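You operate a simulated robot arm through the tools that you are given. There is no shell and no other tool. Be economical: measure what you need, move in short steps, check, and stop when the job is done.

Carry out the task below with a simulated two-armed robot. There is one attempt and no reset: what you move stays moved.

TASK
Swap the dirty pad for the clean one and switch the air on.
Fine: the dirty pad goes on the jar table; use the flat white drawer and shut it before the air goes on.
Where things are to end (x, y in the base frame): dirty pad within 60 mm of [610, -670].

It is judged by the outcome, as a careful person would: the job done as asked, and still so three seconds after it is handed in. It fails if anything else is knocked over, pushed out of place, dropped, spilled or broken.

THE ROBOT
Two 7-joint arms with fingered hands on one trunk, on a base that drives. Base frame: it is fixed to the floor where the robot stands at the start and does not move with it; the origin is under the middle of the robot, x ahead of it, y to its left, z up; the surface under the hand at the start is at about z = 860. Units: mm, rad, N and s.
The left shoulder is at the start at [60, 126, 1355], the right one opposite. With the tool pointing down near the work surface each hand reaches from about 100 to 660 mm from the robot's upright axis, wherever it stands, measured 20 degrees to its own side. Places, roughly: air dial [600, 0, 1100]; air switch [600, 200, 1100]; flat white drawer [600, 100, 900]; inside of the flat white drawer [700, 100, 900]; lamp switch [600, 100, 1100]; top of the jar table [700, 100, 900]; white air box [700, 100, 1000]. Payload 2.5 kg a hand.
Tool frame (each hand has its own): the origin (TCP) lies between the finger pads and is the grasp point; the fingertips stand 30 mm ahead of it; z points along the fingers, y is the line along which they close. The gripper opens to 104 mm. The gripper's body begins 35 mm behind the TCP. The gripper is a hand of 5 fingers: y runs from the thumb to the fingers, the wrist lies at [-15, -104, -178] in the tool frame, and closing takes about 1.5 s.
Orientation is that of the tool frame in the base frame, as a unit quaternion [x, y, z, w]. With the fingers straight down and the wrist toward the robot, the tool's x, y and z point along [0, 1, 0], [1, 0, 0] and [0, 0, -1] of the base frame.

THE INTERFACE
- The arms move only by the tool servo_tool. It takes "left_rows", "right_rows" or both (then of equal length, played together; a hand with none holds still); each is a list of rows, each a list of 3 entries, a list of its own where there are three numbers: the opening in per cent of the stroke, from 0 (shut) to 100 (fully open), then the shift along the base's x, y, z in mm, then the turn, a rotation vector about the base's x, y, z in rad. In form: [[jaw, [dx, dy, dz], [wx, wy, wz]], ...]. A call has 1 to 20 rows; each row is the pose to reach, as a shift and turn from the pose commanded when the call began. A row lasts 0.2 s, in which the tool goes at most 50 mm and 0.15 rad; a call with a longer step from one row to the next is refused whole, and so is a gripper value outside its range. A pose out of reach is approached as far as the arm can. The call stops where the force on the tool passes 40 N (or 10 N more than at its start, if that is more) or the arm is blocked; 0.2 s more then pass. The fingers move at their own pace (about 153 mm/s each) and stop on an object; they squeeze with about 29 N. The grip force told is the motor's: it shows also when the fingers shut on nothing. Time passes only in rows, and 0.2 s behind the last, so rows that repeat a pose let the fingers close. The reply holds the time, the measured pose of the TCP, the force on the tool along the base axes, the opening and the grip force, in the units named above and with some noise, with the torque about the TCP (base axes, N m) and any sound that the robot's microphone picked up.
- Cameras (640 x 400 px; columns grow to the right, rows downward): "scene" is now at [119.4, -6.9, 1543.4]; the picture's right is [-0.10, -0.99, 0.00], its down [-0.75, 0.08, -0.66] and it looks along [0.65, -0.07, -0.75] (base axes); focal length 255 px, centre (320, 200). "left" rides on the left gripper at [-80, -78, -141] in its tool frame; the picture's right is [-0.78, -0.30, 0.56], its down [0.54, -0.78, 0.33] and it looks along [0.33, 0.56, 0.76] (tool axes); focal length 247 px, centre (320, 200). "right" rides on the right gripper at [80, -78, -141] in its tool frame; the picture's right is [-0.78, 0.30, -0.56], its down [-0.54, -0.78, 0.33] and it looks along [-0.33, 0.56, 0.76] (tool axes); focal length 247 px, centre (320, 200). There is no depth. A picture from a camera that has moved, and an enlarged one, comes with that camera's place and axes in the base frame and with its lens.
- capture(camera): a new picture of that camera. It takes no simulated time.
- raise_lower(by): slides the trunk up (or, below 0, down) by that many mm; the arms and the scene camera ride with it, the base frame stays. It gives what a move gives, with no picture.
- drive_base(legs): drives the robot by 1 to 6 legs, each [ahead, left, turn to the left] in mm, mm and rad, along the robot's own axes; the way and the turn of a leg run together, so that a leg with both is an arc; at most 1500 mm and 3.142 rad a leg. The arms and the cameras ride along, it lands a little off, and it stops where it bumps. It gives what a move gives.
- set_grasp(shape, hand): the hand has 5 fingers and takes this shape, open, in about a second: jaw (thumb against the fingers, like two jaws); tri (thumb and two fingers); tip (a fingertip pinch); poke (one finger out to press); point (the index stretched); flat (the hand flat); cup (the hand cupped); fist (a fist). The gripper value then closes the fingers along that shape, each until it touches; the sizes above hold for jaw. It gives what a move gives, with no picture.
- pan_tilt(pan, tilt): turns the head with the scene camera to pan (to the left, within 1.501 rad either way) and tilt (down, from -0.506 to 1.204), counted from straight ahead of the robot. It gives what a move gives.
- inspect(camera, box): a new picture of the part [left, top, right, bottom] of that camera's present view, enlarged. It takes no simulated time.
- hand_in(): hands the job in; it is judged then, once.

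Go step by step. Nothing tells you exact positions but the pictures and the camera data: compare them with the known pose of the tool, close in by small moves and look again before you grip or let go. The budget is 120 turns and 88 pictures, counting those below and the enlarged ones. Unless the task says otherwise, let go and move clear before handing in, and close with one line.

The tools are called after "Call:" as name(argument=value, ...) on one line, values as JSON. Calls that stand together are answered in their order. servo_tool: Moves the arms, as the interface text tells. Its arguments: {"type":"object","properties":{"left_rows":{"type":"array","items":{"type":"array"}},"right_rows":{"type":"array","items":{"type":"array"}}},"required":[]} The other tools are called the same way: raise_lower (by) slides the trunk up or down; set_grasp (shape, hand) gives the hand a shape; drive_base (legs) drives the base; pan_tilt (pan, tilt) turns the head that bears the scene camera; capture (camera) takes a picture; inspect (camera, box) takes an enlarged picture of a part of a camera's view; hand_in () hands the job in.

At the start:

```text
time: 0.0
left_tool_pos: [492.8, 150.3, 1241.0]
left_ee_rot: [0.708, 0.707, -0.001, 0.001]
left_ft_force: [-0.6, -0.7, 0.6]
left_wrist_torque: [0.0, -0.02, -0.01]
left_grip_width: 103.7
left_gripper_force: 0.0
left_shape: jaw
right_tool_pos: [459.1, -194.5, 1271.5]
right_ee_rot: [0.706, 0.708, 0.0, 0.0]
right_ft_force: [-0.3, 0.2, 0.4]
right_wrist_torque: [0.02, 0.01, -0.03]
right_grip_width: 103.6
right_gripper_force: 0.1
right_shape: jaw
trunk travel left (down, up): [-750.0, 190.0]
robot x, y, heading: [-1.1, 2.9, 0.001]
head pan, tilt: [-0.103, 0.855]
```

scene: 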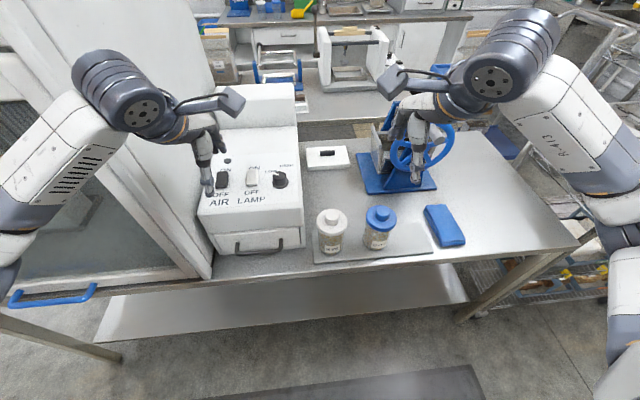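
right: 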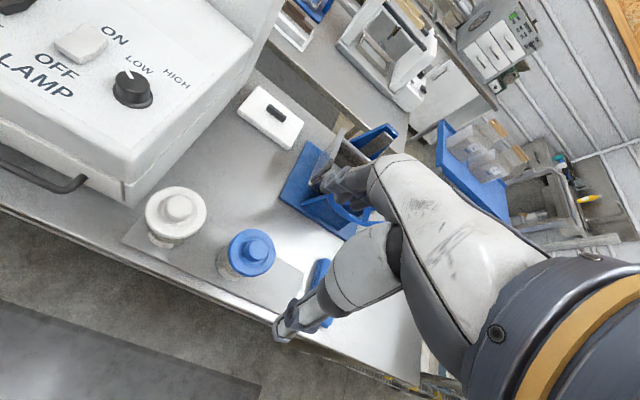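
left: 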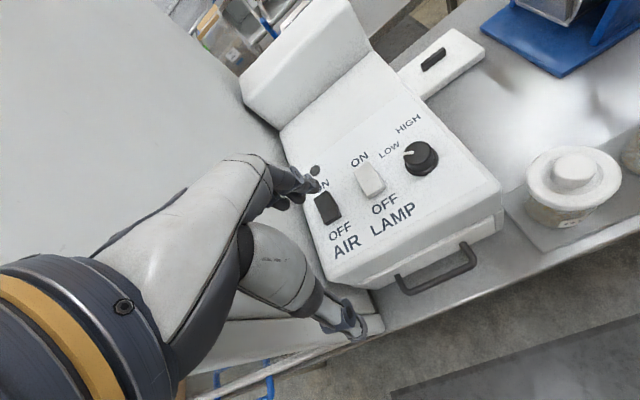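

I see a white box with AIR/LAMP switches and a handled drawer under it, on a table that also holds jars, a blue pad-like thing and a white block. I'll look closer before deciding anything.

Call:
inspect(camera="scene", box=[190, 80, 350, 280])

Call:
inspect(camera="scene", box=[300, 100, 580, 280])

```text
2.00 times, centred on (270, 180) of scene
camera zoom: at [119.4, -6.9, 1543.4], right [-0.1, -0.99, 0.0], down [-0.75, 0.08, -0.66], along [0.65, -0.07, -0.75], focal length 510 px, centre (420, 240)
```

zoom: 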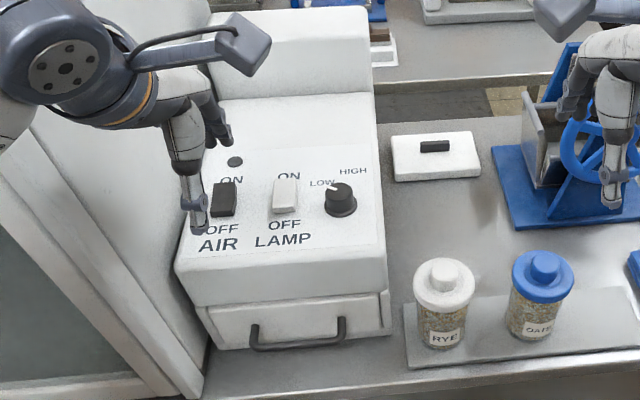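

```text
2.22 times, centred on (440, 190) of scene
camera zoom: at [119.4, -6.9, 1543.4], right [-0.1, -0.99, 0.0], down [-0.75, 0.08, -0.66], along [0.65, -0.07, -0.75], focal length 566 px, centre (53, 222)
```

zoom: 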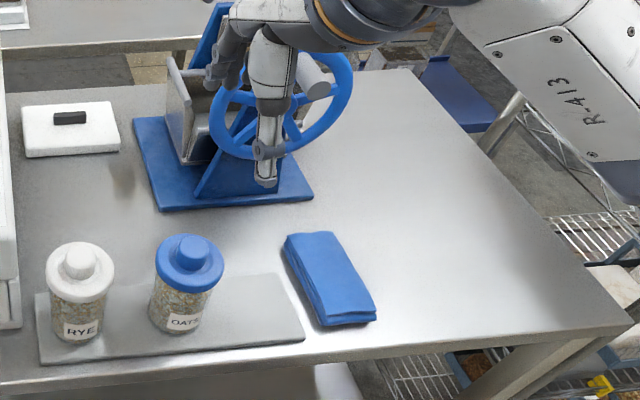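

The white block with a black tab at about (935, -128, 880) looks like the clean pad, and the drawer handle is near (505, 125, 887). I want a closer look at the handle and the pad.

Call:
inspect(camera="left", box=[300, 180, 540, 330])

Call:
inspect(camera="right", box=[0, 60, 320, 260])

```text
2.67 times, centred on (420, 255) of left
camera zoom: at [415.7, 69.7, 1382.2], right [-0.3, -0.78, -0.56], down [-0.78, 0.53, -0.33], along [0.56, 0.33, -0.76], focal length 659 px, centre (53, 53)
```

zoom: 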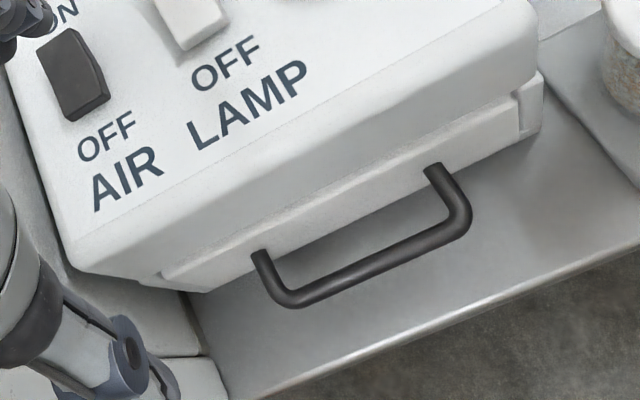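

```text
2.00 times, centred on (160, 160) of right
camera zoom: at [382.0, -115.6, 1412.9], right [0.3, -0.78, 0.56], down [-0.78, -0.54, -0.33], along [0.56, -0.33, -0.76], focal length 494 px, centre (640, 280)
```

zoom: 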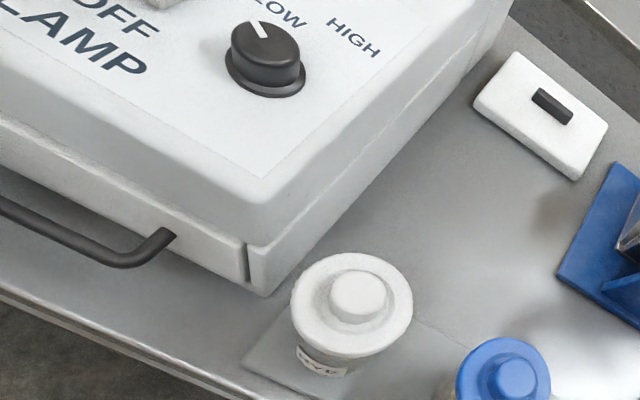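

The handle bar measures about (480, 119, 929), 37 mm clear of the drawer front. I'll pull the left hand back, tilt it forward 60° and lower it in front of the handle.

Call:
servo_tool(left_rows=[[60, [-15, -5, 0], [0, -0.15, 0]], [60, [-30, -10, 0], [0, -0.3, 0]], [60, [-45, -15, 0], [0, -0.45, 0]], [60, [-60, -20, 0], [0, -0.6, 0]], [60, [-75, -25, 0], [0, -0.75, 0]], [60, [-90, -28, 0], [0, -0.9, 0]], [60, [-103, -31, 0], [0, -1.047, 0]], [60, [-103, -31, -44], [0, -1.047, 0]], [60, [-103, -31, -88], [0, -1.047, 0]], [60, [-103, -31, -132], [0, -1.047, 0]], [60, [-103, -31, -176], [0, -1.047, 0]], [60, [-103, -31, -220], [0, -1.047, 0]], [60, [-103, -31, -264], [0, -1.047, 0]], [60, [-103, -31, -303], [0, -1.047, 0]], [60, [-103, -31, -303], [0, -1.047, 0]]])

Call:
capture(camera="left")

Call:
capture(camera="scene")

```text
time: 3.2
left_tool_pos: [389.4, 119.5, 937.0]
left_ee_rot: [0.613, 0.612, 0.353, 0.355]
left_ft_force: [0.2, -0.6, -0.2]
left_wrist_torque: [-0.02, -0.02, -0.02]
left_grip_width: 62.9
left_gripper_force: 0.0
left_shape: jaw
left hand out of reach, approached as far as the arm can: row 4, 5, 6, 7
right_tool_pos: [458.5, -194.8, 1270.9]
right_ee_rot: [0.707, 0.707, 0.0, 0.0]
right_ft_force: [0.5, 1.4, -0.1]
right_wrist_torque: [-0.04, 0.0, 0.01]
right_grip_width: 103.6
right_gripper_force: 0.1
right_shape: jaw
trunk travel left (down, up): [-750.0, 190.0]
robot x, y, heading: [1.9, 2.5, 0.005]
head pan, tilt: [-0.103, 0.855]
```

```text
80 pictures are left
camera left: at [229.0, 38.6, 940.4], right [0.33, -0.78, -0.53], down [-0.1, 0.53, -0.84], along [0.94, 0.33, 0.1], focal length 247 px, centre (320, 200)
```

left: 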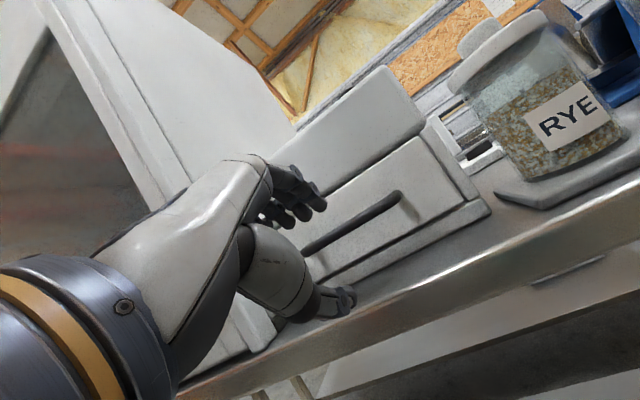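

```text
79 pictures are left
camera scene: at [119.2, -6.8, 1543.4], right [-0.1, -0.99, 0.0], down [-0.75, 0.08, -0.66], along [0.65, -0.07, -0.75], focal length 255 px, centre (320, 200)
```

scene: 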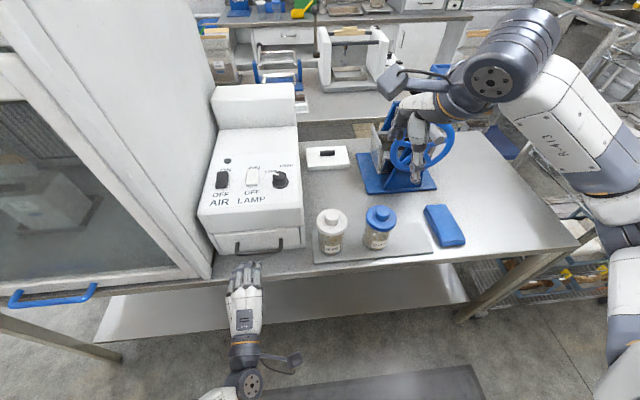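

The view confirms the bar at z ≈ 928, between fingers and thumb. I'll move forward and look before closing.

Call:
servo_tool(left_rows=[[60, [25, 0, -1], [0, 0, 0]], [60, [50, 0, -2], [0, 0, 0]], [60, [70, 0, -4], [0, 0, 0]], [60, [83, 0, -4], [0, 0, 0]], [60, [83, 0, -4], [0, 0, 0]]])

Call:
inspect(camera="left", box=[220, 120, 460, 330])

Call:
inspect(camera="scene", box=[190, 200, 320, 300])

```text
time: 4.4
left_tool_pos: [471.1, 118.6, 934.9]
left_ee_rot: [0.613, 0.611, 0.353, 0.355]
left_ft_force: [-12.9, -0.6, 2.1]
left_wrist_torque: [-0.05, -0.36, -0.06]
left_grip_width: 59.4
left_gripper_force: 0.1
left_shape: jaw
right_tool_pos: [456.9, -194.2, 1272.0]
right_ee_rot: [0.707, 0.707, 0.0, 0.001]
right_ft_force: [0.0, 0.4, 0.4]
right_wrist_torque: [-0.04, 0.01, -0.02]
right_grip_width: 103.5
right_gripper_force: 0.1
right_shape: jaw
trunk travel left (down, up): [-750.0, 190.0]
robot x, y, heading: [-0.2, -0.2, 0.003]
head pan, tilt: [-0.103, 0.855]
```

```text
1.90 times, centred on (340, 225) of left
camera zoom: at [310.3, 38.6, 937.8], right [0.33, -0.78, -0.53], down [-0.1, 0.53, -0.84], along [0.94, 0.33, 0.1], focal length 470 px, centre (282, 152)
```

zoom: 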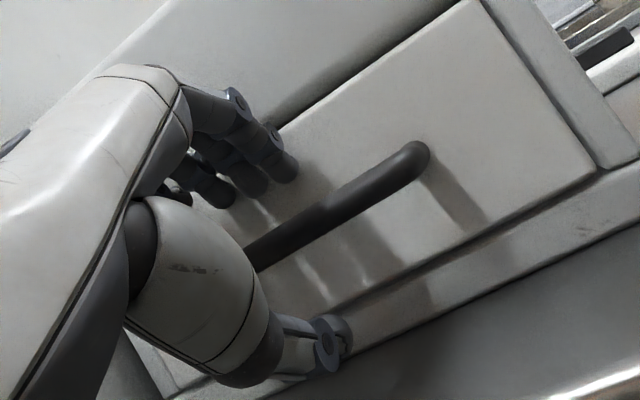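

```text
4.00 times, centred on (255, 250) of scene
camera zoom: at [117.1, -7.0, 1543.6], right [-0.1, -0.99, 0.0], down [-0.75, 0.08, -0.66], along [0.65, -0.07, -0.75], focal length 1020 px, centre (580, 0)
```

zoom: 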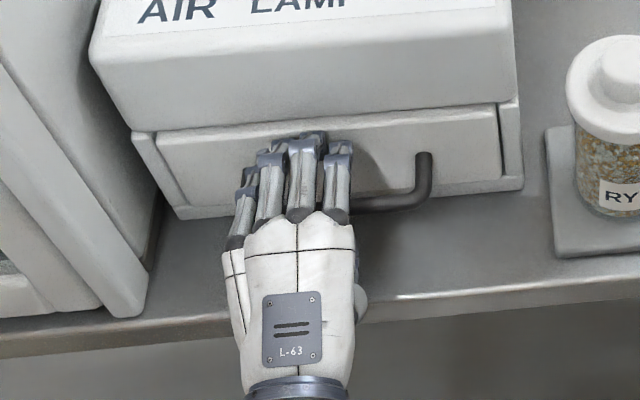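

The fingertips touch the drawer front (13 N). I'll back off 8 mm and close on the bar.

Call:
servo_tool(left_rows=[[60, [-8, 0, 0], [0, 0, 0]], [30, [-8, 0, 0], [0, 0, 0]], [0, [-8, 0, 0], [0, 0, 0]], [0, [-8, 0, 0], [0, 0, 0]], [0, [-8, 0, 0], [0, 0, 0]], [0, [-8, 0, 0], [0, 0, 0]], [0, [-8, 0, 0], [0, 0, 0]], [0, [-8, 0, 0], [0, 0, 0]]])

Call:
inspect(camera="left", box=[220, 120, 460, 330])

```text
time: 6.2
left_tool_pos: [466.0, 120.4, 933.7]
left_ee_rot: [0.613, 0.613, 0.353, 0.353]
left_ft_force: [1.7, 1.8, -2.9]
left_wrist_torque: [0.24, -0.01, 0.09]
left_grip_width: 4.2
left_gripper_force: 28.8
left_shape: jaw
right_tool_pos: [459.9, -195.9, 1272.3]
right_ee_rot: [0.707, 0.707, 0.001, -0.001]
right_ft_force: [-0.5, 0.0, -0.4]
right_wrist_torque: [0.0, -0.02, -0.03]
right_grip_width: 103.4
right_gripper_force: 0.0
right_shape: jaw
trunk travel left (down, up): [-750.0, 190.0]
robot x, y, heading: [-2.6, 2.3, -0.002]
head pan, tilt: [-0.103, 0.855]
```

```text
1.90 times, centred on (340, 225) of left
camera zoom: at [304.6, 39.2, 936.9], right [0.33, -0.78, -0.54], down [-0.1, 0.53, -0.84], along [0.94, 0.33, 0.1], focal length 470 px, centre (282, 152)
```

zoom: 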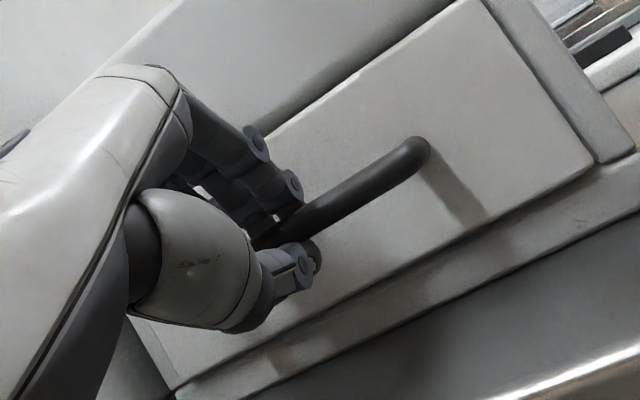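

The hand has closed around the bar. I'll pull the drawer out toward the robot.

Call:
servo_tool(left_rows=[[0, [-15, 0, 0], [0, 0, 0]], [0, [-30, 0, 0], [0, 0, 0]], [0, [-45, 0, 0], [0, 0, 0]], [0, [-60, 0, 0], [0, 0, 0]], [0, [-80, 0, 0], [0, 0, 0]], [0, [-100, 0, 0], [0, 0, 0]]])

Call:
capture(camera="scene")

```text
time: 7.6
left_tool_pos: [365.9, 120.3, 933.5]
left_ee_rot: [0.614, 0.611, 0.352, 0.354]
left_ft_force: [1.0, -0.5, -7.5]
left_wrist_torque: [0.18, 0.09, 0.04]
left_grip_width: 3.7
left_gripper_force: 29.2
left_shape: jaw
right_tool_pos: [459.4, -193.7, 1272.1]
right_ee_rot: [0.707, 0.707, 0.0, -0.001]
right_ft_force: [1.0, 0.3, 0.4]
right_wrist_torque: [0.0, 0.04, 0.0]
right_grip_width: 103.3
right_gripper_force: 0.1
right_shape: jaw
trunk travel left (down, up): [-750.0, 190.0]
robot x, y, heading: [-0.7, 0.4, -0.004]
head pan, tilt: [-0.103, 0.855]
```

```text
75 pictures are left
camera scene: at [119.7, -6.7, 1543.3], right [-0.1, -0.99, 0.0], down [-0.75, 0.08, -0.66], along [0.65, -0.07, -0.76], focal length 255 px, centre (320, 200)
```

scene: 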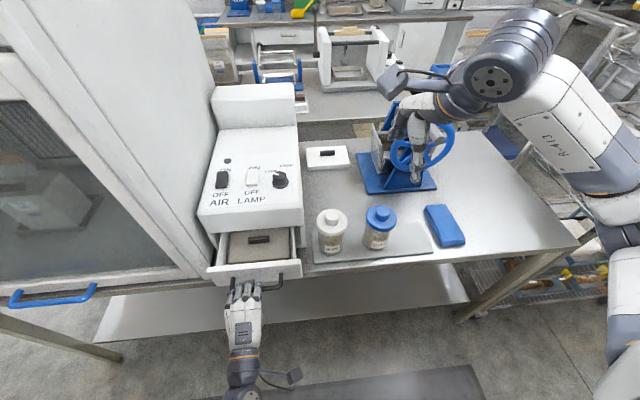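

The drawer opens and the dirty pad with its dark tab is inside. I'll pull a bit more, in small steps.

Call:
servo_tool(left_rows=[[0, [-12, 0, 0], [0, 0, 0]], [0, [-24, 0, 0], [0, 0, 0]], [0, [-36, 0, 0], [0, 0, 0]], [0, [-50, 0, 0], [0, 0, 0]]])

Call:
inspect(camera="scene", box=[180, 180, 340, 320])

```text
time: 8.6
left_tool_pos: [315.1, 119.0, 932.7]
left_ee_rot: [0.613, 0.613, 0.352, 0.353]
left_ft_force: [0.6, -0.4, -9.3]
left_wrist_torque: [0.18, 0.1, 0.04]
left_grip_width: 4.0
left_gripper_force: 28.8
left_shape: jaw
right_tool_pos: [459.7, -194.5, 1271.7]
right_ee_rot: [0.707, 0.707, 0.0, 0.0]
right_ft_force: [0.3, -0.2, -0.1]
right_wrist_torque: [0.01, 0.04, -0.01]
right_grip_width: 103.6
right_gripper_force: 0.0
right_shape: jaw
trunk travel left (down, up): [-750.0, 190.0]
robot x, y, heading: [-2.4, 2.6, 0.001]
head pan, tilt: [-0.103, 0.855]
```

```text
2.86 times, centred on (260, 250) of scene
camera zoom: at [119.8, -6.7, 1543.3], right [-0.1, -0.99, 0.0], down [-0.75, 0.08, -0.66], along [0.65, -0.07, -0.76], focal length 728 px, centre (491, 57)
```

zoom: 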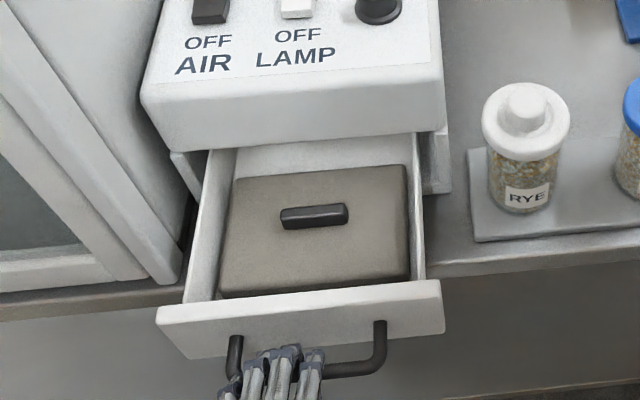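

The drawer is 150 mm open and the whole dirty pad is accessible, tab near (478, 126). I'll release the handle and back the base off to draw the left hand free.

Call:
servo_tool(left_rows=[[30, [0, 0, 0], [0, 0, 0]], [60, [0, 0, 0], [0, 0, 0]], [60, [0, 0, 0], [0, 0, 0]], [60, [0, 0, 0], [0, 0, 0]], [60, [0, 0, 0], [0, 0, 0]]])

Call:
drive_base(legs=[[-90, 0, 0]])

Call:
capture(camera="scene")

```text
time: 9.8
left_tool_pos: [315.9, 119.1, 934.5]
left_ee_rot: [0.612, 0.613, 0.354, 0.354]
left_ft_force: [-0.3, -0.4, -0.5]
left_wrist_torque: [-0.01, -0.01, 0.0]
left_grip_width: 61.8
left_gripper_force: 0.1
left_shape: jaw
right_tool_pos: [457.9, -195.6, 1271.6]
right_ee_rot: [0.707, 0.707, 0.001, 0.0]
right_ft_force: [0.7, 0.0, 0.3]
right_wrist_torque: [-0.03, -0.03, 0.04]
right_grip_width: 103.6
right_gripper_force: 0.0
right_shape: jaw
trunk travel left (down, up): [-750.0, 190.0]
robot x, y, heading: [-2.1, 0.4, -0.002]
head pan, tilt: [-0.103, 0.855]
```

```text
time: 10.9
left_tool_pos: [225.0, 119.0, 934.4]
left_ee_rot: [0.612, 0.612, 0.354, 0.354]
left_ft_force: [-0.9, -0.2, 0.0]
left_wrist_torque: [0.03, 0.03, -0.01]
left_grip_width: 61.9
left_gripper_force: 0.0
left_shape: jaw
right_tool_pos: [368.9, -194.5, 1272.4]
right_ee_rot: [0.707, 0.707, 0.0, 0.0]
right_ft_force: [0.3, -0.4, -0.5]
right_wrist_torque: [-0.01, 0.02, 0.02]
right_grip_width: 103.8
right_gripper_force: 0.2
right_shape: jaw
trunk travel left (down, up): [-750.0, 190.0]
robot x, y, heading: [-86.5, 1.7, -0.003]
head pan, tilt: [-0.103, 0.855]
```

```text
73 pictures are left
camera scene: at [29.5, -6.9, 1543.4], right [-0.1, -0.99, 0.0], down [-0.75, 0.08, -0.66], along [0.65, -0.07, -0.75], focal length 255 px, centre (320, 200)
```

scene: 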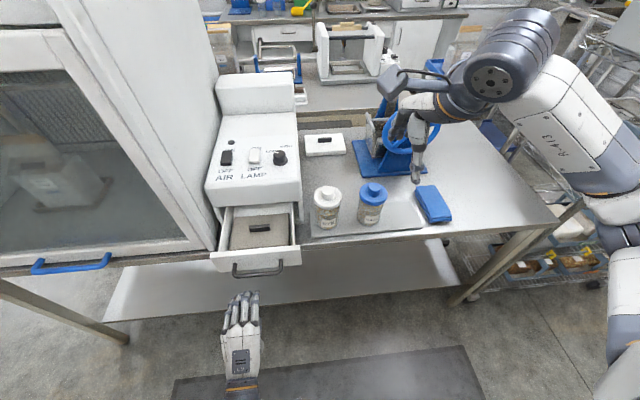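

The left hand is clear and the drawer stays put. I'll raise and park the left arm to the side.

Call:
servo_tool(left_rows=[[60, [15, 10, 44], [0, 0.1, 0]], [60, [30, 20, 88], [0, 0.2, 0]], [60, [45, 35, 130], [0, 0.35, 0]], [60, [60, 50, 170], [0, 0.5, 0]], [60, [75, 65, 210], [0, 0.65, 0]], [60, [85, 80, 250], [0, 0.8, 0]], [60, [85, 95, 290], [0, 0.93, 0]], [60, [85, 110, 320], [0, 1.047, 0]], [60, [85, 130, 340], [0, 1.047, 0]], [60, [85, 130, 340], [0, 1.047, 0]]])

Call:
drive_base(legs=[[90, 0, 0]])

Call:
inspect(camera="scene", box=[180, 180, 340, 320])

Call:
inspect(camera="right", box=[0, 100, 240, 300])

```text
time: 13.1
left_tool_pos: [310.8, 249.4, 1275.0]
left_ee_rot: [0.707, 0.707, -0.001, 0.0]
left_ft_force: [-0.5, -0.1, 0.0]
left_wrist_torque: [0.01, 0.02, 0.02]
left_grip_width: 62.2
left_gripper_force: 0.0
left_shape: jaw
left hand out of reach, approached as far as the arm can: row 5, 6
right_tool_pos: [369.6, -194.5, 1270.8]
right_ee_rot: [0.707, 0.707, -0.001, 0.0]
right_ft_force: [1.1, 0.1, -0.8]
right_wrist_torque: [0.0, 0.0, 0.02]
right_grip_width: 103.7
right_gripper_force: 0.1
right_shape: jaw
trunk travel left (down, up): [-750.0, 190.0]
robot x, y, heading: [-91.0, 2.0, 0.004]
head pan, tilt: [-0.103, 0.855]
```

```text
time: 14.2
left_tool_pos: [401.2, 250.0, 1274.1]
left_ee_rot: [0.707, 0.708, -0.002, 0.0]
left_ft_force: [-0.7, 0.1, -0.8]
left_wrist_torque: [0.02, -0.02, -0.01]
left_grip_width: 62.2
left_gripper_force: 0.0
left_shape: jaw
right_tool_pos: [459.3, -194.7, 1270.9]
right_ee_rot: [0.707, 0.707, 0.001, 0.0]
right_ft_force: [0.6, 0.1, -0.6]
right_wrist_torque: [0.01, 0.02, -0.03]
right_grip_width: 103.8
right_gripper_force: 0.1
right_shape: jaw
trunk travel left (down, up): [-750.0, 190.0]
robot x, y, heading: [2.4, -0.8, -0.003]
head pan, tilt: [-0.103, 0.855]
```

```text
2.86 times, centred on (260, 250) of scene
camera zoom: at [120.2, -6.9, 1543.3], right [-0.1, -0.99, 0.0], down [-0.75, 0.08, -0.66], along [0.65, -0.07, -0.76], focal length 728 px, centre (491, 57)
```

zoom: 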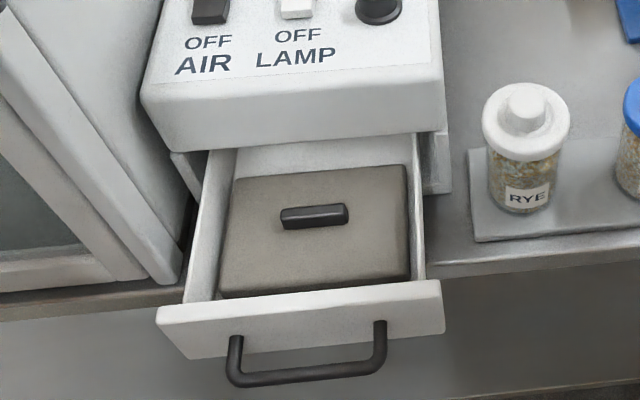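

```text
2.00 times, centred on (120, 200) of right
camera zoom: at [382.8, -115.5, 1412.6], right [0.3, -0.78, 0.56], down [-0.78, -0.54, -0.33], along [0.56, -0.33, -0.76], focal length 494 px, centre (720, 200)
```

zoom: 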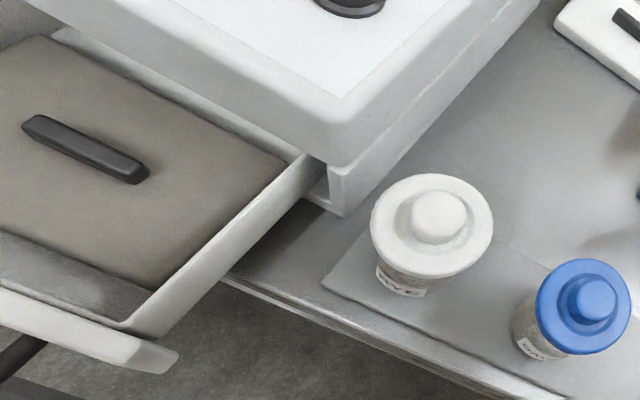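

The tab triangulates to about (468, 123, 930). I'll shift the left hand further out of the way, and bring the right hand, tilted 20°, over the tab.

Call:
servo_tool(left_rows=[[60, [-25, 33, 0], [0, 0, 0]], [60, [-50, 66, 0], [0, 0, 0]], [60, [-70, 100, 0], [0, 0, 0]], [60, [-70, 100, 0], [0, 0, 0]]])

Call:
servo_tool(right_rows=[[60, [0, 40, 0], [0, -0.12, 0]], [60, [-5, 80, 0], [0, -0.24, 0]], [60, [-10, 120, 0], [0, -0.35, 0]], [60, [-10, 160, 0], [0, -0.35, 0]], [60, [-10, 200, 0], [0, -0.35, 0]], [60, [-10, 240, 0], [0, -0.35, 0]], [60, [-10, 280, 0], [0, -0.35, 0]], [60, [-10, 318, 0], [0, -0.35, 0]], [60, [-10, 318, -44], [0, -0.35, 0]], [60, [-10, 318, -88], [0, -0.35, 0]], [60, [-10, 318, -132], [0, -0.35, 0]], [60, [-10, 318, -176], [0, -0.35, 0]], [60, [-10, 318, -220], [0, -0.35, 0]], [60, [-10, 318, -255], [0, -0.35, 0]], [60, [-10, 318, -255], [0, -0.35, 0]]])

Call:
capture(camera="right")

Call:
inspect(camera="scene", box=[180, 140, 380, 320])

```text
time: 15.2
left_tool_pos: [330.3, 349.9, 1273.5]
left_ee_rot: [0.708, 0.707, -0.001, 0.0]
left_ft_force: [1.1, -0.3, 0.4]
left_wrist_torque: [0.03, 0.0, 0.02]
left_grip_width: 62.2
left_gripper_force: 0.1
left_shape: jaw
right_tool_pos: [458.0, -195.1, 1271.8]
right_ee_rot: [0.707, 0.707, 0.0, 0.0]
right_ft_force: [0.2, -0.3, 0.1]
right_wrist_torque: [0.03, 0.05, 0.02]
right_grip_width: 103.6
right_gripper_force: 0.1
right_shape: jaw
trunk travel left (down, up): [-750.0, 190.0]
robot x, y, heading: [2.2, 0.6, 0.0]
head pan, tilt: [-0.103, 0.855]
```

```text
time: 18.4
left_tool_pos: [329.9, 351.1, 1274.6]
left_ee_rot: [0.706, 0.708, 0.0, 0.001]
left_ft_force: [0.3, 0.7, 0.6]
left_wrist_torque: [0.02, 0.03, 0.0]
left_grip_width: 62.2
left_gripper_force: 0.1
left_shape: jaw
right_tool_pos: [448.6, 123.9, 1016.0]
right_ee_rot: [0.696, 0.697, 0.124, 0.124]
right_ft_force: [0.0, 0.3, 0.1]
right_wrist_torque: [0.02, -0.01, -0.02]
right_grip_width: 63.0
right_gripper_force: 0.1
right_shape: jaw
trunk travel left (down, up): [-750.0, 190.0]
robot x, y, heading: [1.4, -0.5, 0.001]
head pan, tilt: [-0.103, 0.855]
```

```text
70 pictures are left
camera right: at [328.3, 202.8, 1122.2], right [0.09, -0.78, 0.62], down [-0.62, -0.54, -0.58], along [0.78, -0.33, -0.52], focal length 247 px, centre (320, 200)
```

right: 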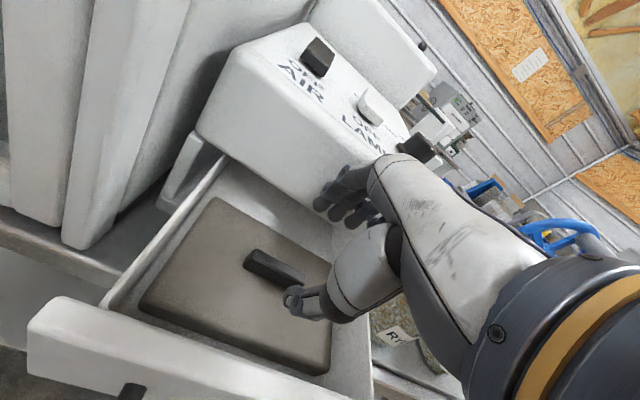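

```text
2.22 times, centred on (280, 230) of scene
camera zoom: at [119.4, -7.0, 1543.4], right [-0.1, -0.99, 0.0], down [-0.75, 0.08, -0.66], along [0.65, -0.07, -0.75], focal length 566 px, centre (409, 133)
```

zoom: 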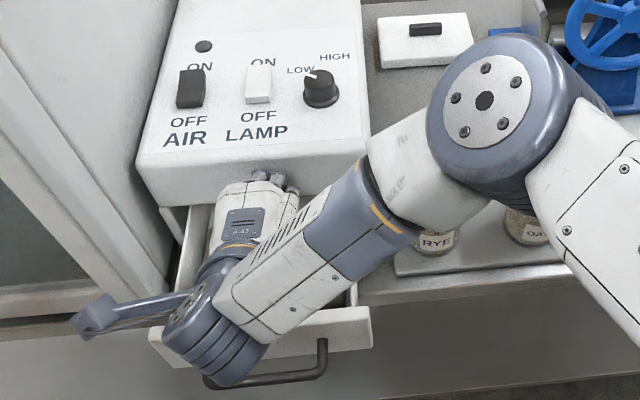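

The tab re-measures at (471, 123), just under the fingertips. Descending with a smaller opening, then checking.

Call:
servo_tool(right_rows=[[50, [4, 0, -20], [0, 0, 0]], [50, [8, 0, -40], [0, 0, 0]], [50, [11, 0, -52], [0, 0, 0]], [50, [11, 0, -62], [0, 0, 0]], [50, [11, 0, -62], [0, 0, 0]]])

Call:
inspect(camera="right", box=[160, 120, 440, 340])

```text
time: 19.6
left_tool_pos: [328.5, 351.0, 1275.6]
left_ee_rot: [0.707, 0.707, 0.001, 0.0]
left_ft_force: [-0.6, 0.8, 0.3]
left_wrist_torque: [0.01, -0.01, 0.0]
left_grip_width: 62.4
left_gripper_force: 0.0
left_shape: jaw
right_tool_pos: [459.9, 123.6, 956.4]
right_ee_rot: [0.695, 0.696, 0.126, 0.125]
right_ft_force: [-1.5, -0.9, 19.6]
right_wrist_torque: [0.05, 0.22, -0.01]
right_grip_width: 47.6
right_gripper_force: 0.0
right_shape: jaw
trunk travel left (down, up): [-750.0, 190.0]
robot x, y, heading: [1.1, 2.0, -0.0]
head pan, tilt: [-0.103, 0.855]
```

```text
1.82 times, centred on (300, 230) of right
camera zoom: at [338.7, 203.1, 1062.3], right [0.08, -0.78, 0.62], down [-0.61, -0.53, -0.58], along [0.79, -0.33, -0.52], focal length 449 px, centre (356, 146)
```

zoom: 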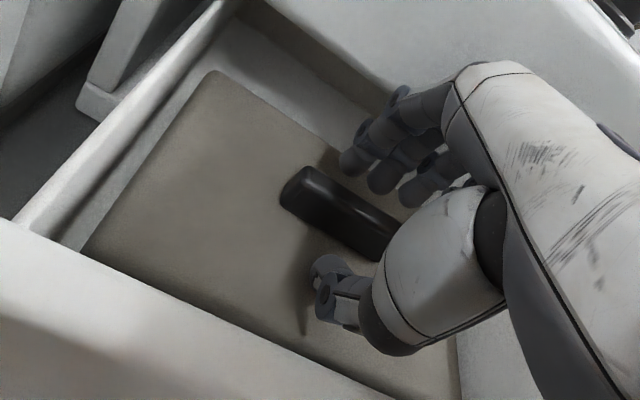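

The thumb touches the pad surface with the tab between thumb and fingers. I'll lift 3 mm and close.

Call:
servo_tool(right_rows=[[50, [1, 0, 2], [0, 0, 0]], [25, [1, 0, 2], [0, 0, 0]], [0, [1, 0, 2], [0, 0, 0]], [0, [1, 0, 2], [0, 0, 0]], [0, [1, 0, 2], [0, 0, 0]], [0, [1, 0, 2], [0, 0, 0]], [0, [1, 0, 2], [0, 0, 0]], [0, [1, 0, 2], [0, 0, 0]]])

Call:
inspect(camera="right", box=[160, 120, 440, 340])

```text
time: 21.4
left_tool_pos: [329.2, 350.4, 1273.1]
left_ee_rot: [0.707, 0.708, 0.0, 0.001]
left_ft_force: [0.0, 0.6, -0.5]
left_wrist_torque: [-0.03, -0.01, 0.0]
left_grip_width: 62.4
left_gripper_force: 0.1
left_shape: jaw
right_tool_pos: [461.6, 123.6, 956.7]
right_ee_rot: [0.697, 0.696, 0.122, 0.123]
right_ft_force: [-0.3, -0.4, -0.6]
right_wrist_torque: [-0.07, 0.06, 0.04]
right_grip_width: 19.3
right_gripper_force: 29.0
right_shape: jaw
trunk travel left (down, up): [-750.0, 190.0]
robot x, y, heading: [0.6, -1.9, -0.001]
head pan, tilt: [-0.103, 0.855]
```

```text
1.82 times, centred on (300, 230) of right
camera zoom: at [340.2, 202.9, 1062.5], right [0.09, -0.78, 0.62], down [-0.62, -0.54, -0.58], along [0.78, -0.33, -0.52], focal length 449 px, centre (356, 146)
```

zoom: 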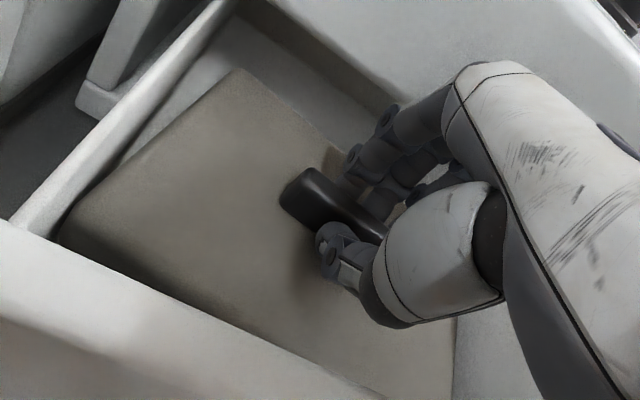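

The tab is gripped at 19 mm. The pad's back edge lies about under the box lip, so I'll lift a little, ease back toward the robot, and check.

Call:
servo_tool(right_rows=[[0, [0, 0, 6], [0, 0, 0]], [0, [-2, 0, 12], [0, 0, 0]], [0, [-6, 0, 18], [0, 0, 0]], [0, [-10, 0, 24], [0, 0, 0]], [0, [-12, 0, 30], [0, 0, 0]], [0, [-12, 0, 30], [0, 0, 0]]])

Call:
capture(camera="right")

Call:
inspect(camera="scene", box=[180, 180, 340, 320])

Call:
inspect(camera="left", box=[280, 150, 640, 400])

```text
time: 22.8
left_tool_pos: [330.9, 351.6, 1274.6]
left_ee_rot: [0.707, 0.707, -0.001, 0.001]
left_ft_force: [0.0, 0.1, -0.4]
left_wrist_torque: [0.0, -0.01, 0.02]
left_grip_width: 62.2
left_gripper_force: 0.0
left_shape: jaw
right_tool_pos: [449.2, 123.9, 986.6]
right_ee_rot: [0.697, 0.696, 0.122, 0.123]
right_ft_force: [1.1, 0.3, -0.9]
right_wrist_torque: [-0.01, -0.07, 0.08]
right_grip_width: 18.8
right_gripper_force: 29.8
right_shape: jaw
trunk travel left (down, up): [-750.0, 190.0]
robot x, y, heading: [-1.9, -0.9, -0.001]
head pan, tilt: [-0.103, 0.855]
```

```text
66 pictures are left
camera right: at [328.5, 202.7, 1092.3], right [0.09, -0.78, 0.62], down [-0.62, -0.54, -0.58], along [0.78, -0.33, -0.52], focal length 247 px, centre (320, 200)
```

right: 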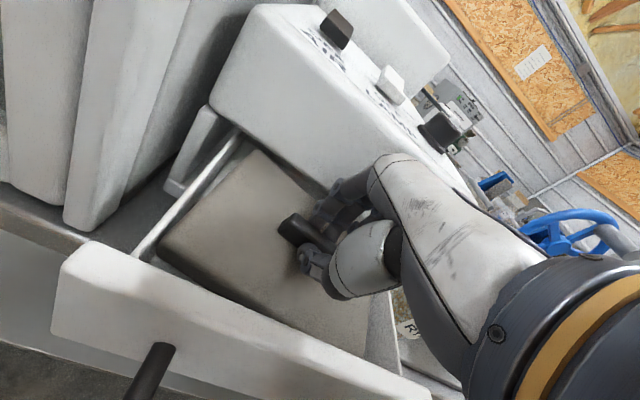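

```text
2.86 times, centred on (260, 250) of scene
camera zoom: at [119.8, -6.8, 1543.3], right [-0.1, -0.99, 0.0], down [-0.75, 0.08, -0.66], along [0.65, -0.07, -0.76], focal length 728 px, centre (491, 57)
```

zoom: 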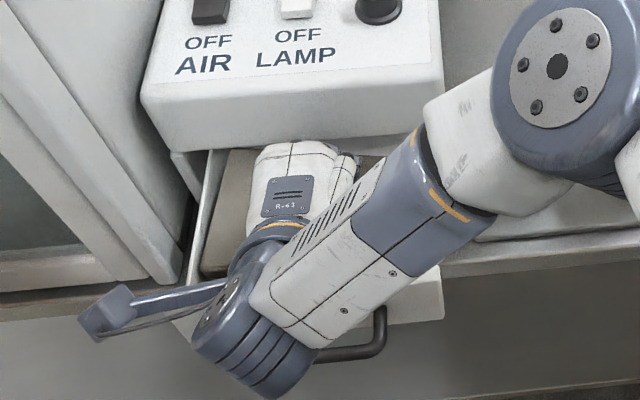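

```text
1.60 times, centred on (460, 275) of left
camera zoom: at [253.2, 270.5, 1415.5], right [-0.3, -0.78, -0.56], down [-0.78, 0.53, -0.33], along [0.56, 0.33, -0.76], focal length 395 px, centre (96, 80)
```

zoom: 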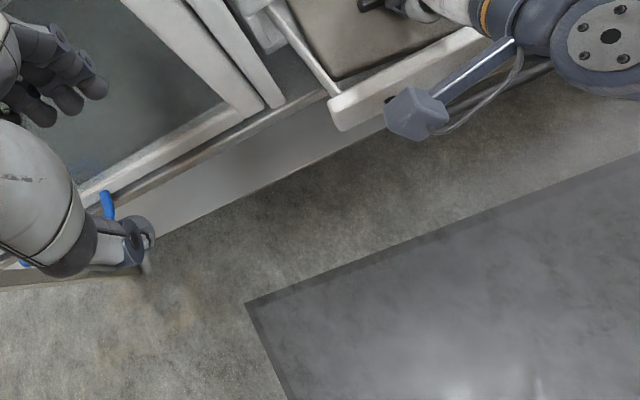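

The pad is up 30 mm, with little force. I'll continue up with a slight tilt (far edge down) to clear the lip, watching the force.

Call:
servo_tool(right_rows=[[0, [0, 0, 5], [0, 0.06, 0]], [0, [0, 0, 10], [0, 0.12, 0]], [0, [-2, 0, 18], [0, 0.17, 0]], [0, [-2, 0, 26], [0, 0.17, 0]], [0, [-2, 0, 34], [0, 0.17, 0]], [0, [-2, 0, 34], [0, 0.17, 0]]])

Call:
capture(camera="right")

```text
time: 24.2
left_tool_pos: [329.5, 351.4, 1274.5]
left_ee_rot: [0.707, 0.707, 0.0, 0.001]
left_ft_force: [0.5, 0.1, 0.4]
left_wrist_torque: [0.03, 0.02, -0.02]
left_grip_width: 62.1
left_gripper_force: 0.0
left_shape: jaw
right_tool_pos: [447.3, 125.3, 1021.6]
right_ee_rot: [0.703, 0.705, 0.063, 0.063]
right_ft_force: [-0.3, 0.4, -2.8]
right_wrist_torque: [-0.1, 0.2, 0.02]
right_grip_width: 17.9
right_gripper_force: 29.0
right_shape: jaw
trunk travel left (down, up): [-750.0, 190.0]
robot x, y, heading: [1.4, -0.8, 0.004]
head pan, tilt: [-0.103, 0.855]
```

```text
63 pictures are left
camera right: at [346.4, 202.8, 1145.5], right [0.19, -0.78, 0.6], down [-0.7, -0.54, -0.46], along [0.68, -0.33, -0.65], focal length 247 px, centre (320, 200)
```

right: 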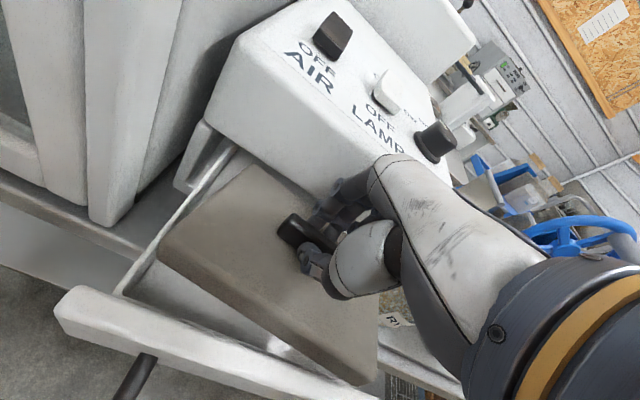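

The pad is clearing nicely with room in front. I'll move back a bit more and lift fully above the drawer.

Call:
servo_tool(right_rows=[[0, [-6, 0, 4], [0, 0, 0]], [0, [-12, 0, 8], [0, 0, 0]], [0, [-18, 0, 18], [0, 0, 0]], [0, [-20, 0, 34], [0, 0, 0]], [0, [-22, 0, 54], [0, 0, 0]], [0, [-24, 0, 84], [0, 0, 0]], [0, [-30, 0, 110], [0, 0, 0]], [0, [-30, 0, 110], [0, 0, 0]]])

Call:
capture(camera="right")

Call:
capture(camera="scene")

```text
time: 26.0
left_tool_pos: [330.3, 351.1, 1274.6]
left_ee_rot: [0.707, 0.707, 0.0, 0.001]
left_ft_force: [0.2, -0.2, -0.5]
left_wrist_torque: [0.01, 0.03, -0.06]
left_grip_width: 62.1
left_gripper_force: 0.0
left_shape: jaw
right_tool_pos: [418.0, 123.3, 1131.0]
right_ee_rot: [0.704, 0.704, 0.064, 0.063]
right_ft_force: [0.7, 0.6, -0.6]
right_wrist_torque: [0.0, 0.01, 0.02]
right_grip_width: 18.3
right_gripper_force: 29.1
right_shape: jaw
trunk travel left (down, up): [-750.0, 190.0]
robot x, y, heading: [-0.2, -1.7, 0.0]
head pan, tilt: [-0.103, 0.855]
```

```text
62 pictures are left
camera right: at [316.8, 202.6, 1256.6], right [0.19, -0.78, 0.6], down [-0.7, -0.54, -0.47], along [0.68, -0.33, -0.65], focal length 247 px, centre (320, 200)
```

right: 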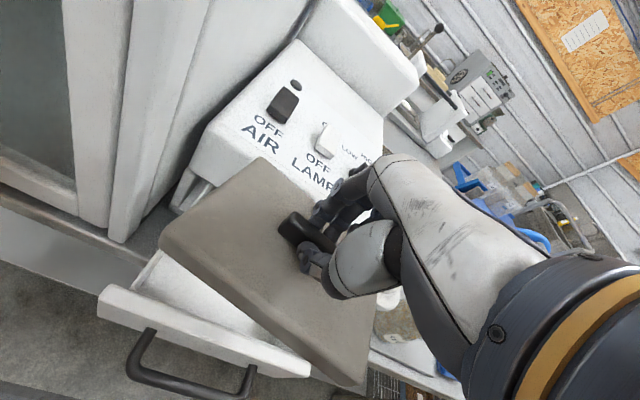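

```text
61 pictures are left
camera scene: at [119.8, -6.8, 1543.3], right [-0.1, -0.99, 0.0], down [-0.75, 0.08, -0.66], along [0.65, -0.07, -0.76], focal length 255 px, centre (320, 200)
```

scene: 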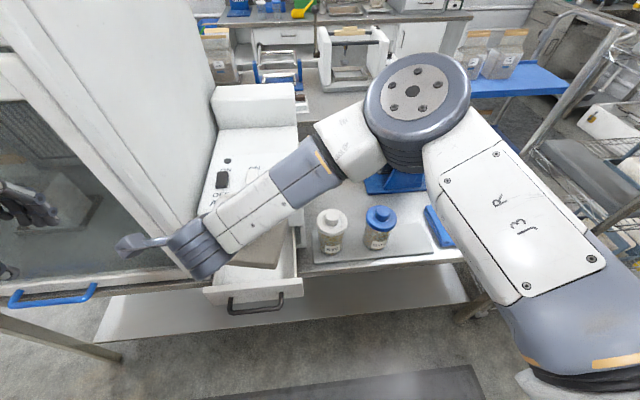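

The pad is out and held level. I'll swing the right arm to its own side, then drive right.

Call:
servo_tool(right_rows=[[0, [0, -30, 10], [0, 0, 0]], [0, [0, -65, 20], [0, 0, 0]], [0, [0, -100, 30], [0, 0.05, 0]], [0, [0, -140, 40], [0, 0.1, 0]], [0, [0, -180, 40], [0, 0.15, 0]], [0, [0, -220, 40], [0, 0.18, 0]], [0, [0, -260, 40], [0, 0.18, 0]], [0, [0, -295, 40], [0, 0.18, 0]], [0, [0, -318, 40], [0, 0.18, 0]], [0, [0, -318, 40], [0, 0.18, 0]]])

Call:
drive_base(legs=[[0, -475, 0]])

Call:
drive_base(legs=[[80, 0, 0]])

Call:
capture(camera="right")

Call:
capture(camera="scene")

```text
time: 28.2
left_tool_pos: [330.7, 351.1, 1274.8]
left_ee_rot: [0.708, 0.707, 0.0, 0.001]
left_ft_force: [1.1, 0.0, 0.0]
left_wrist_torque: [0.01, -0.01, 0.01]
left_grip_width: 62.2
left_gripper_force: 0.1
left_shape: jaw
right_tool_pos: [417.3, -194.7, 1169.5]
right_ee_rot: [0.707, 0.707, 0.0, 0.0]
right_ft_force: [-0.6, 0.1, -1.2]
right_wrist_torque: [0.02, 0.01, 0.0]
right_grip_width: 18.2
right_gripper_force: 29.5
right_shape: jaw
trunk travel left (down, up): [-750.0, 190.0]
robot x, y, heading: [-0.1, -2.4, 0.0]
head pan, tilt: [-0.103, 0.855]
```

```text
time: 31.0
left_tool_pos: [330.7, -121.7, 1273.8]
left_ee_rot: [0.706, 0.708, -0.001, 0.0]
left_ft_force: [0.1, -0.3, 0.3]
left_wrist_torque: [0.03, -0.02, 0.01]
left_grip_width: 62.3
left_gripper_force: 0.0
left_shape: jaw
right_tool_pos: [418.5, -667.3, 1170.4]
right_ee_rot: [0.706, 0.708, 0.0, 0.0]
right_ft_force: [0.2, 0.4, -0.7]
right_wrist_torque: [-0.01, 0.0, -0.03]
right_grip_width: 18.3
right_gripper_force: 28.9
right_shape: jaw
trunk travel left (down, up): [-750.0, 190.0]
robot x, y, heading: [-2.1, -473.6, 0.002]
head pan, tilt: [-0.103, 0.855]
```

```text
time: 32.1
left_tool_pos: [410.0, -122.2, 1274.4]
left_ee_rot: [0.707, 0.708, -0.001, 0.0]
left_ft_force: [0.3, -0.3, 0.3]
left_wrist_torque: [-0.02, -0.02, -0.01]
left_grip_width: 62.3
left_gripper_force: 0.0
left_shape: jaw
right_tool_pos: [497.6, -665.4, 1170.4]
right_ee_rot: [0.706, 0.708, 0.0, 0.0]
right_ft_force: [-0.3, 1.1, -1.6]
right_wrist_torque: [0.01, 0.02, 0.02]
right_grip_width: 18.2
right_gripper_force: 29.1
right_shape: jaw
trunk travel left (down, up): [-750.0, 190.0]
robot x, y, heading: [81.8, -472.0, 0.005]
head pan, tilt: [-0.103, 0.855]
```

```text
60 pictures are left
camera right: at [420.3, -587.5, 1311.5], right [0.3, -0.78, 0.56], down [-0.78, -0.54, -0.33], along [0.56, -0.33, -0.76], focal length 247 px, centre (320, 200)
```

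right: 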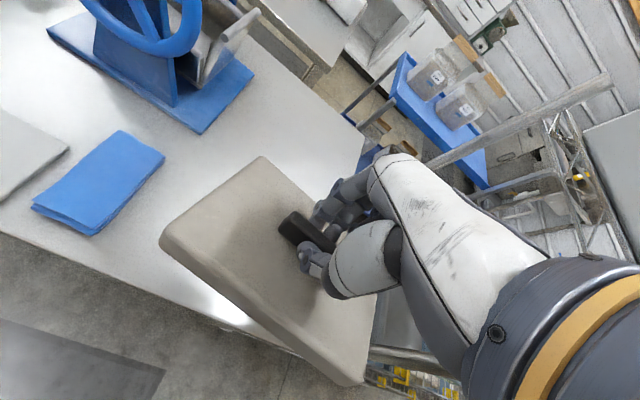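

```text
59 pictures are left
camera scene: at [199.8, -480.1, 1543.3], right [-0.1, -0.99, 0.0], down [-0.75, 0.08, -0.66], along [0.65, -0.07, -0.76], focal length 255 px, centre (320, 200)
```

scene: 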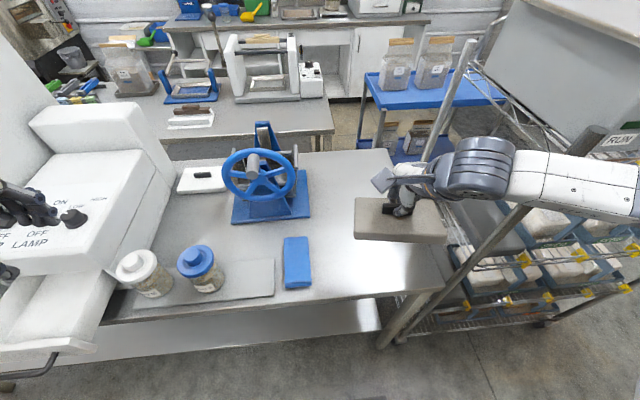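

The pad is over the right part of the table. There is a rack close on the right, so I'll look that way before reaching down.

Call:
pan_tilt(pan=-0.7, tilt=0.75)

Call:
capture(camera="scene")

```text
time: 33.1
left_tool_pos: [408.6, -121.6, 1274.3]
left_ee_rot: [0.705, 0.709, 0.0, 0.001]
left_ft_force: [0.0, 0.3, 0.5]
left_wrist_torque: [-0.01, 0.02, 0.0]
left_grip_width: 62.3
left_gripper_force: 0.0
left_shape: jaw
right_tool_pos: [497.0, -666.2, 1171.2]
right_ee_rot: [0.706, 0.708, 0.001, 0.0]
right_ft_force: [-0.6, -0.3, -1.1]
right_wrist_torque: [0.0, 0.03, -0.01]
right_grip_width: 18.2
right_gripper_force: 29.5
right_shape: jaw
trunk travel left (down, up): [-750.0, 190.0]
robot x, y, heading: [80.9, -471.8, -0.001]
head pan, tilt: [-0.7, 0.75]
```

```text
58 pictures are left
camera scene: at [185.2, -525.4, 1551.8], right [-0.64, -0.77, 0.0], down [-0.52, 0.44, -0.73], along [0.56, -0.47, -0.68], focal length 255 px, centre (320, 200)
```

scene: 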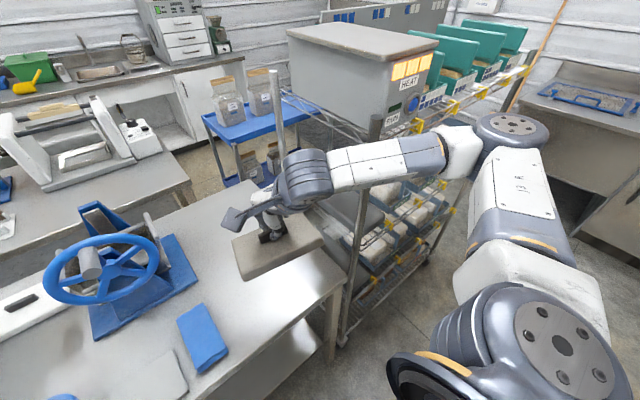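

The rack's front post is near (488, -950), outside my forearm. I'll advance and descend partly, then recheck clearance.

Call:
servo_tool(right_rows=[[0, [20, 2, -30], [0, 0, 0]], [0, [40, 4, -60], [0, 0, 0]], [0, [60, 6, -90], [0, 0, 0]], [0, [80, 8, -120], [0, 0, 0]], [0, [100, 8, -150], [0, 0, 0]], [0, [100, 8, -150], [0, 0, 0]]])

Call:
capture(camera="scene")

Call:
capture(camera="right")

```text
time: 34.5
left_tool_pos: [407.1, -121.2, 1274.7]
left_ee_rot: [0.706, 0.708, -0.001, 0.0]
left_ft_force: [0.0, 0.7, -0.4]
left_wrist_torque: [0.02, -0.02, 0.04]
left_grip_width: 62.4
left_gripper_force: 0.0
left_shape: jaw
right_tool_pos: [596.8, -658.8, 1020.3]
right_ee_rot: [0.706, 0.708, 0.0, -0.001]
right_ft_force: [-0.9, -0.1, -1.2]
right_wrist_torque: [-0.04, -0.05, 0.0]
right_grip_width: 17.9
right_gripper_force: 29.1
right_shape: jaw
trunk travel left (down, up): [-750.0, 190.0]
robot x, y, heading: [78.0, -474.1, 0.007]
head pan, tilt: [-0.7, 0.75]
```

```text
57 pictures are left
camera scene: at [184.6, -525.5, 1551.8], right [-0.64, -0.77, 0.0], down [-0.52, 0.44, -0.73], along [0.56, -0.47, -0.68], focal length 255 px, centre (320, 200)
```

scene: 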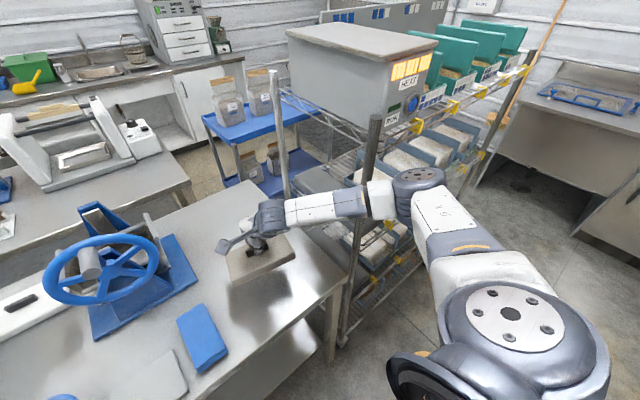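

```text
56 pictures are left
camera right: at [519.4, -579.2, 1161.2], right [0.3, -0.78, 0.56], down [-0.77, -0.54, -0.33], along [0.56, -0.33, -0.76], focal length 247 px, centre (320, 200)
```

right: 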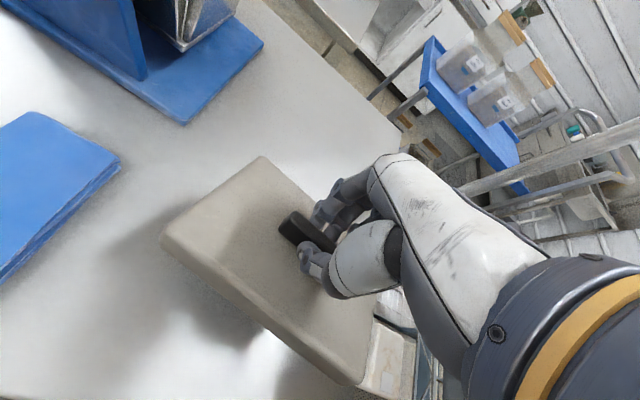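

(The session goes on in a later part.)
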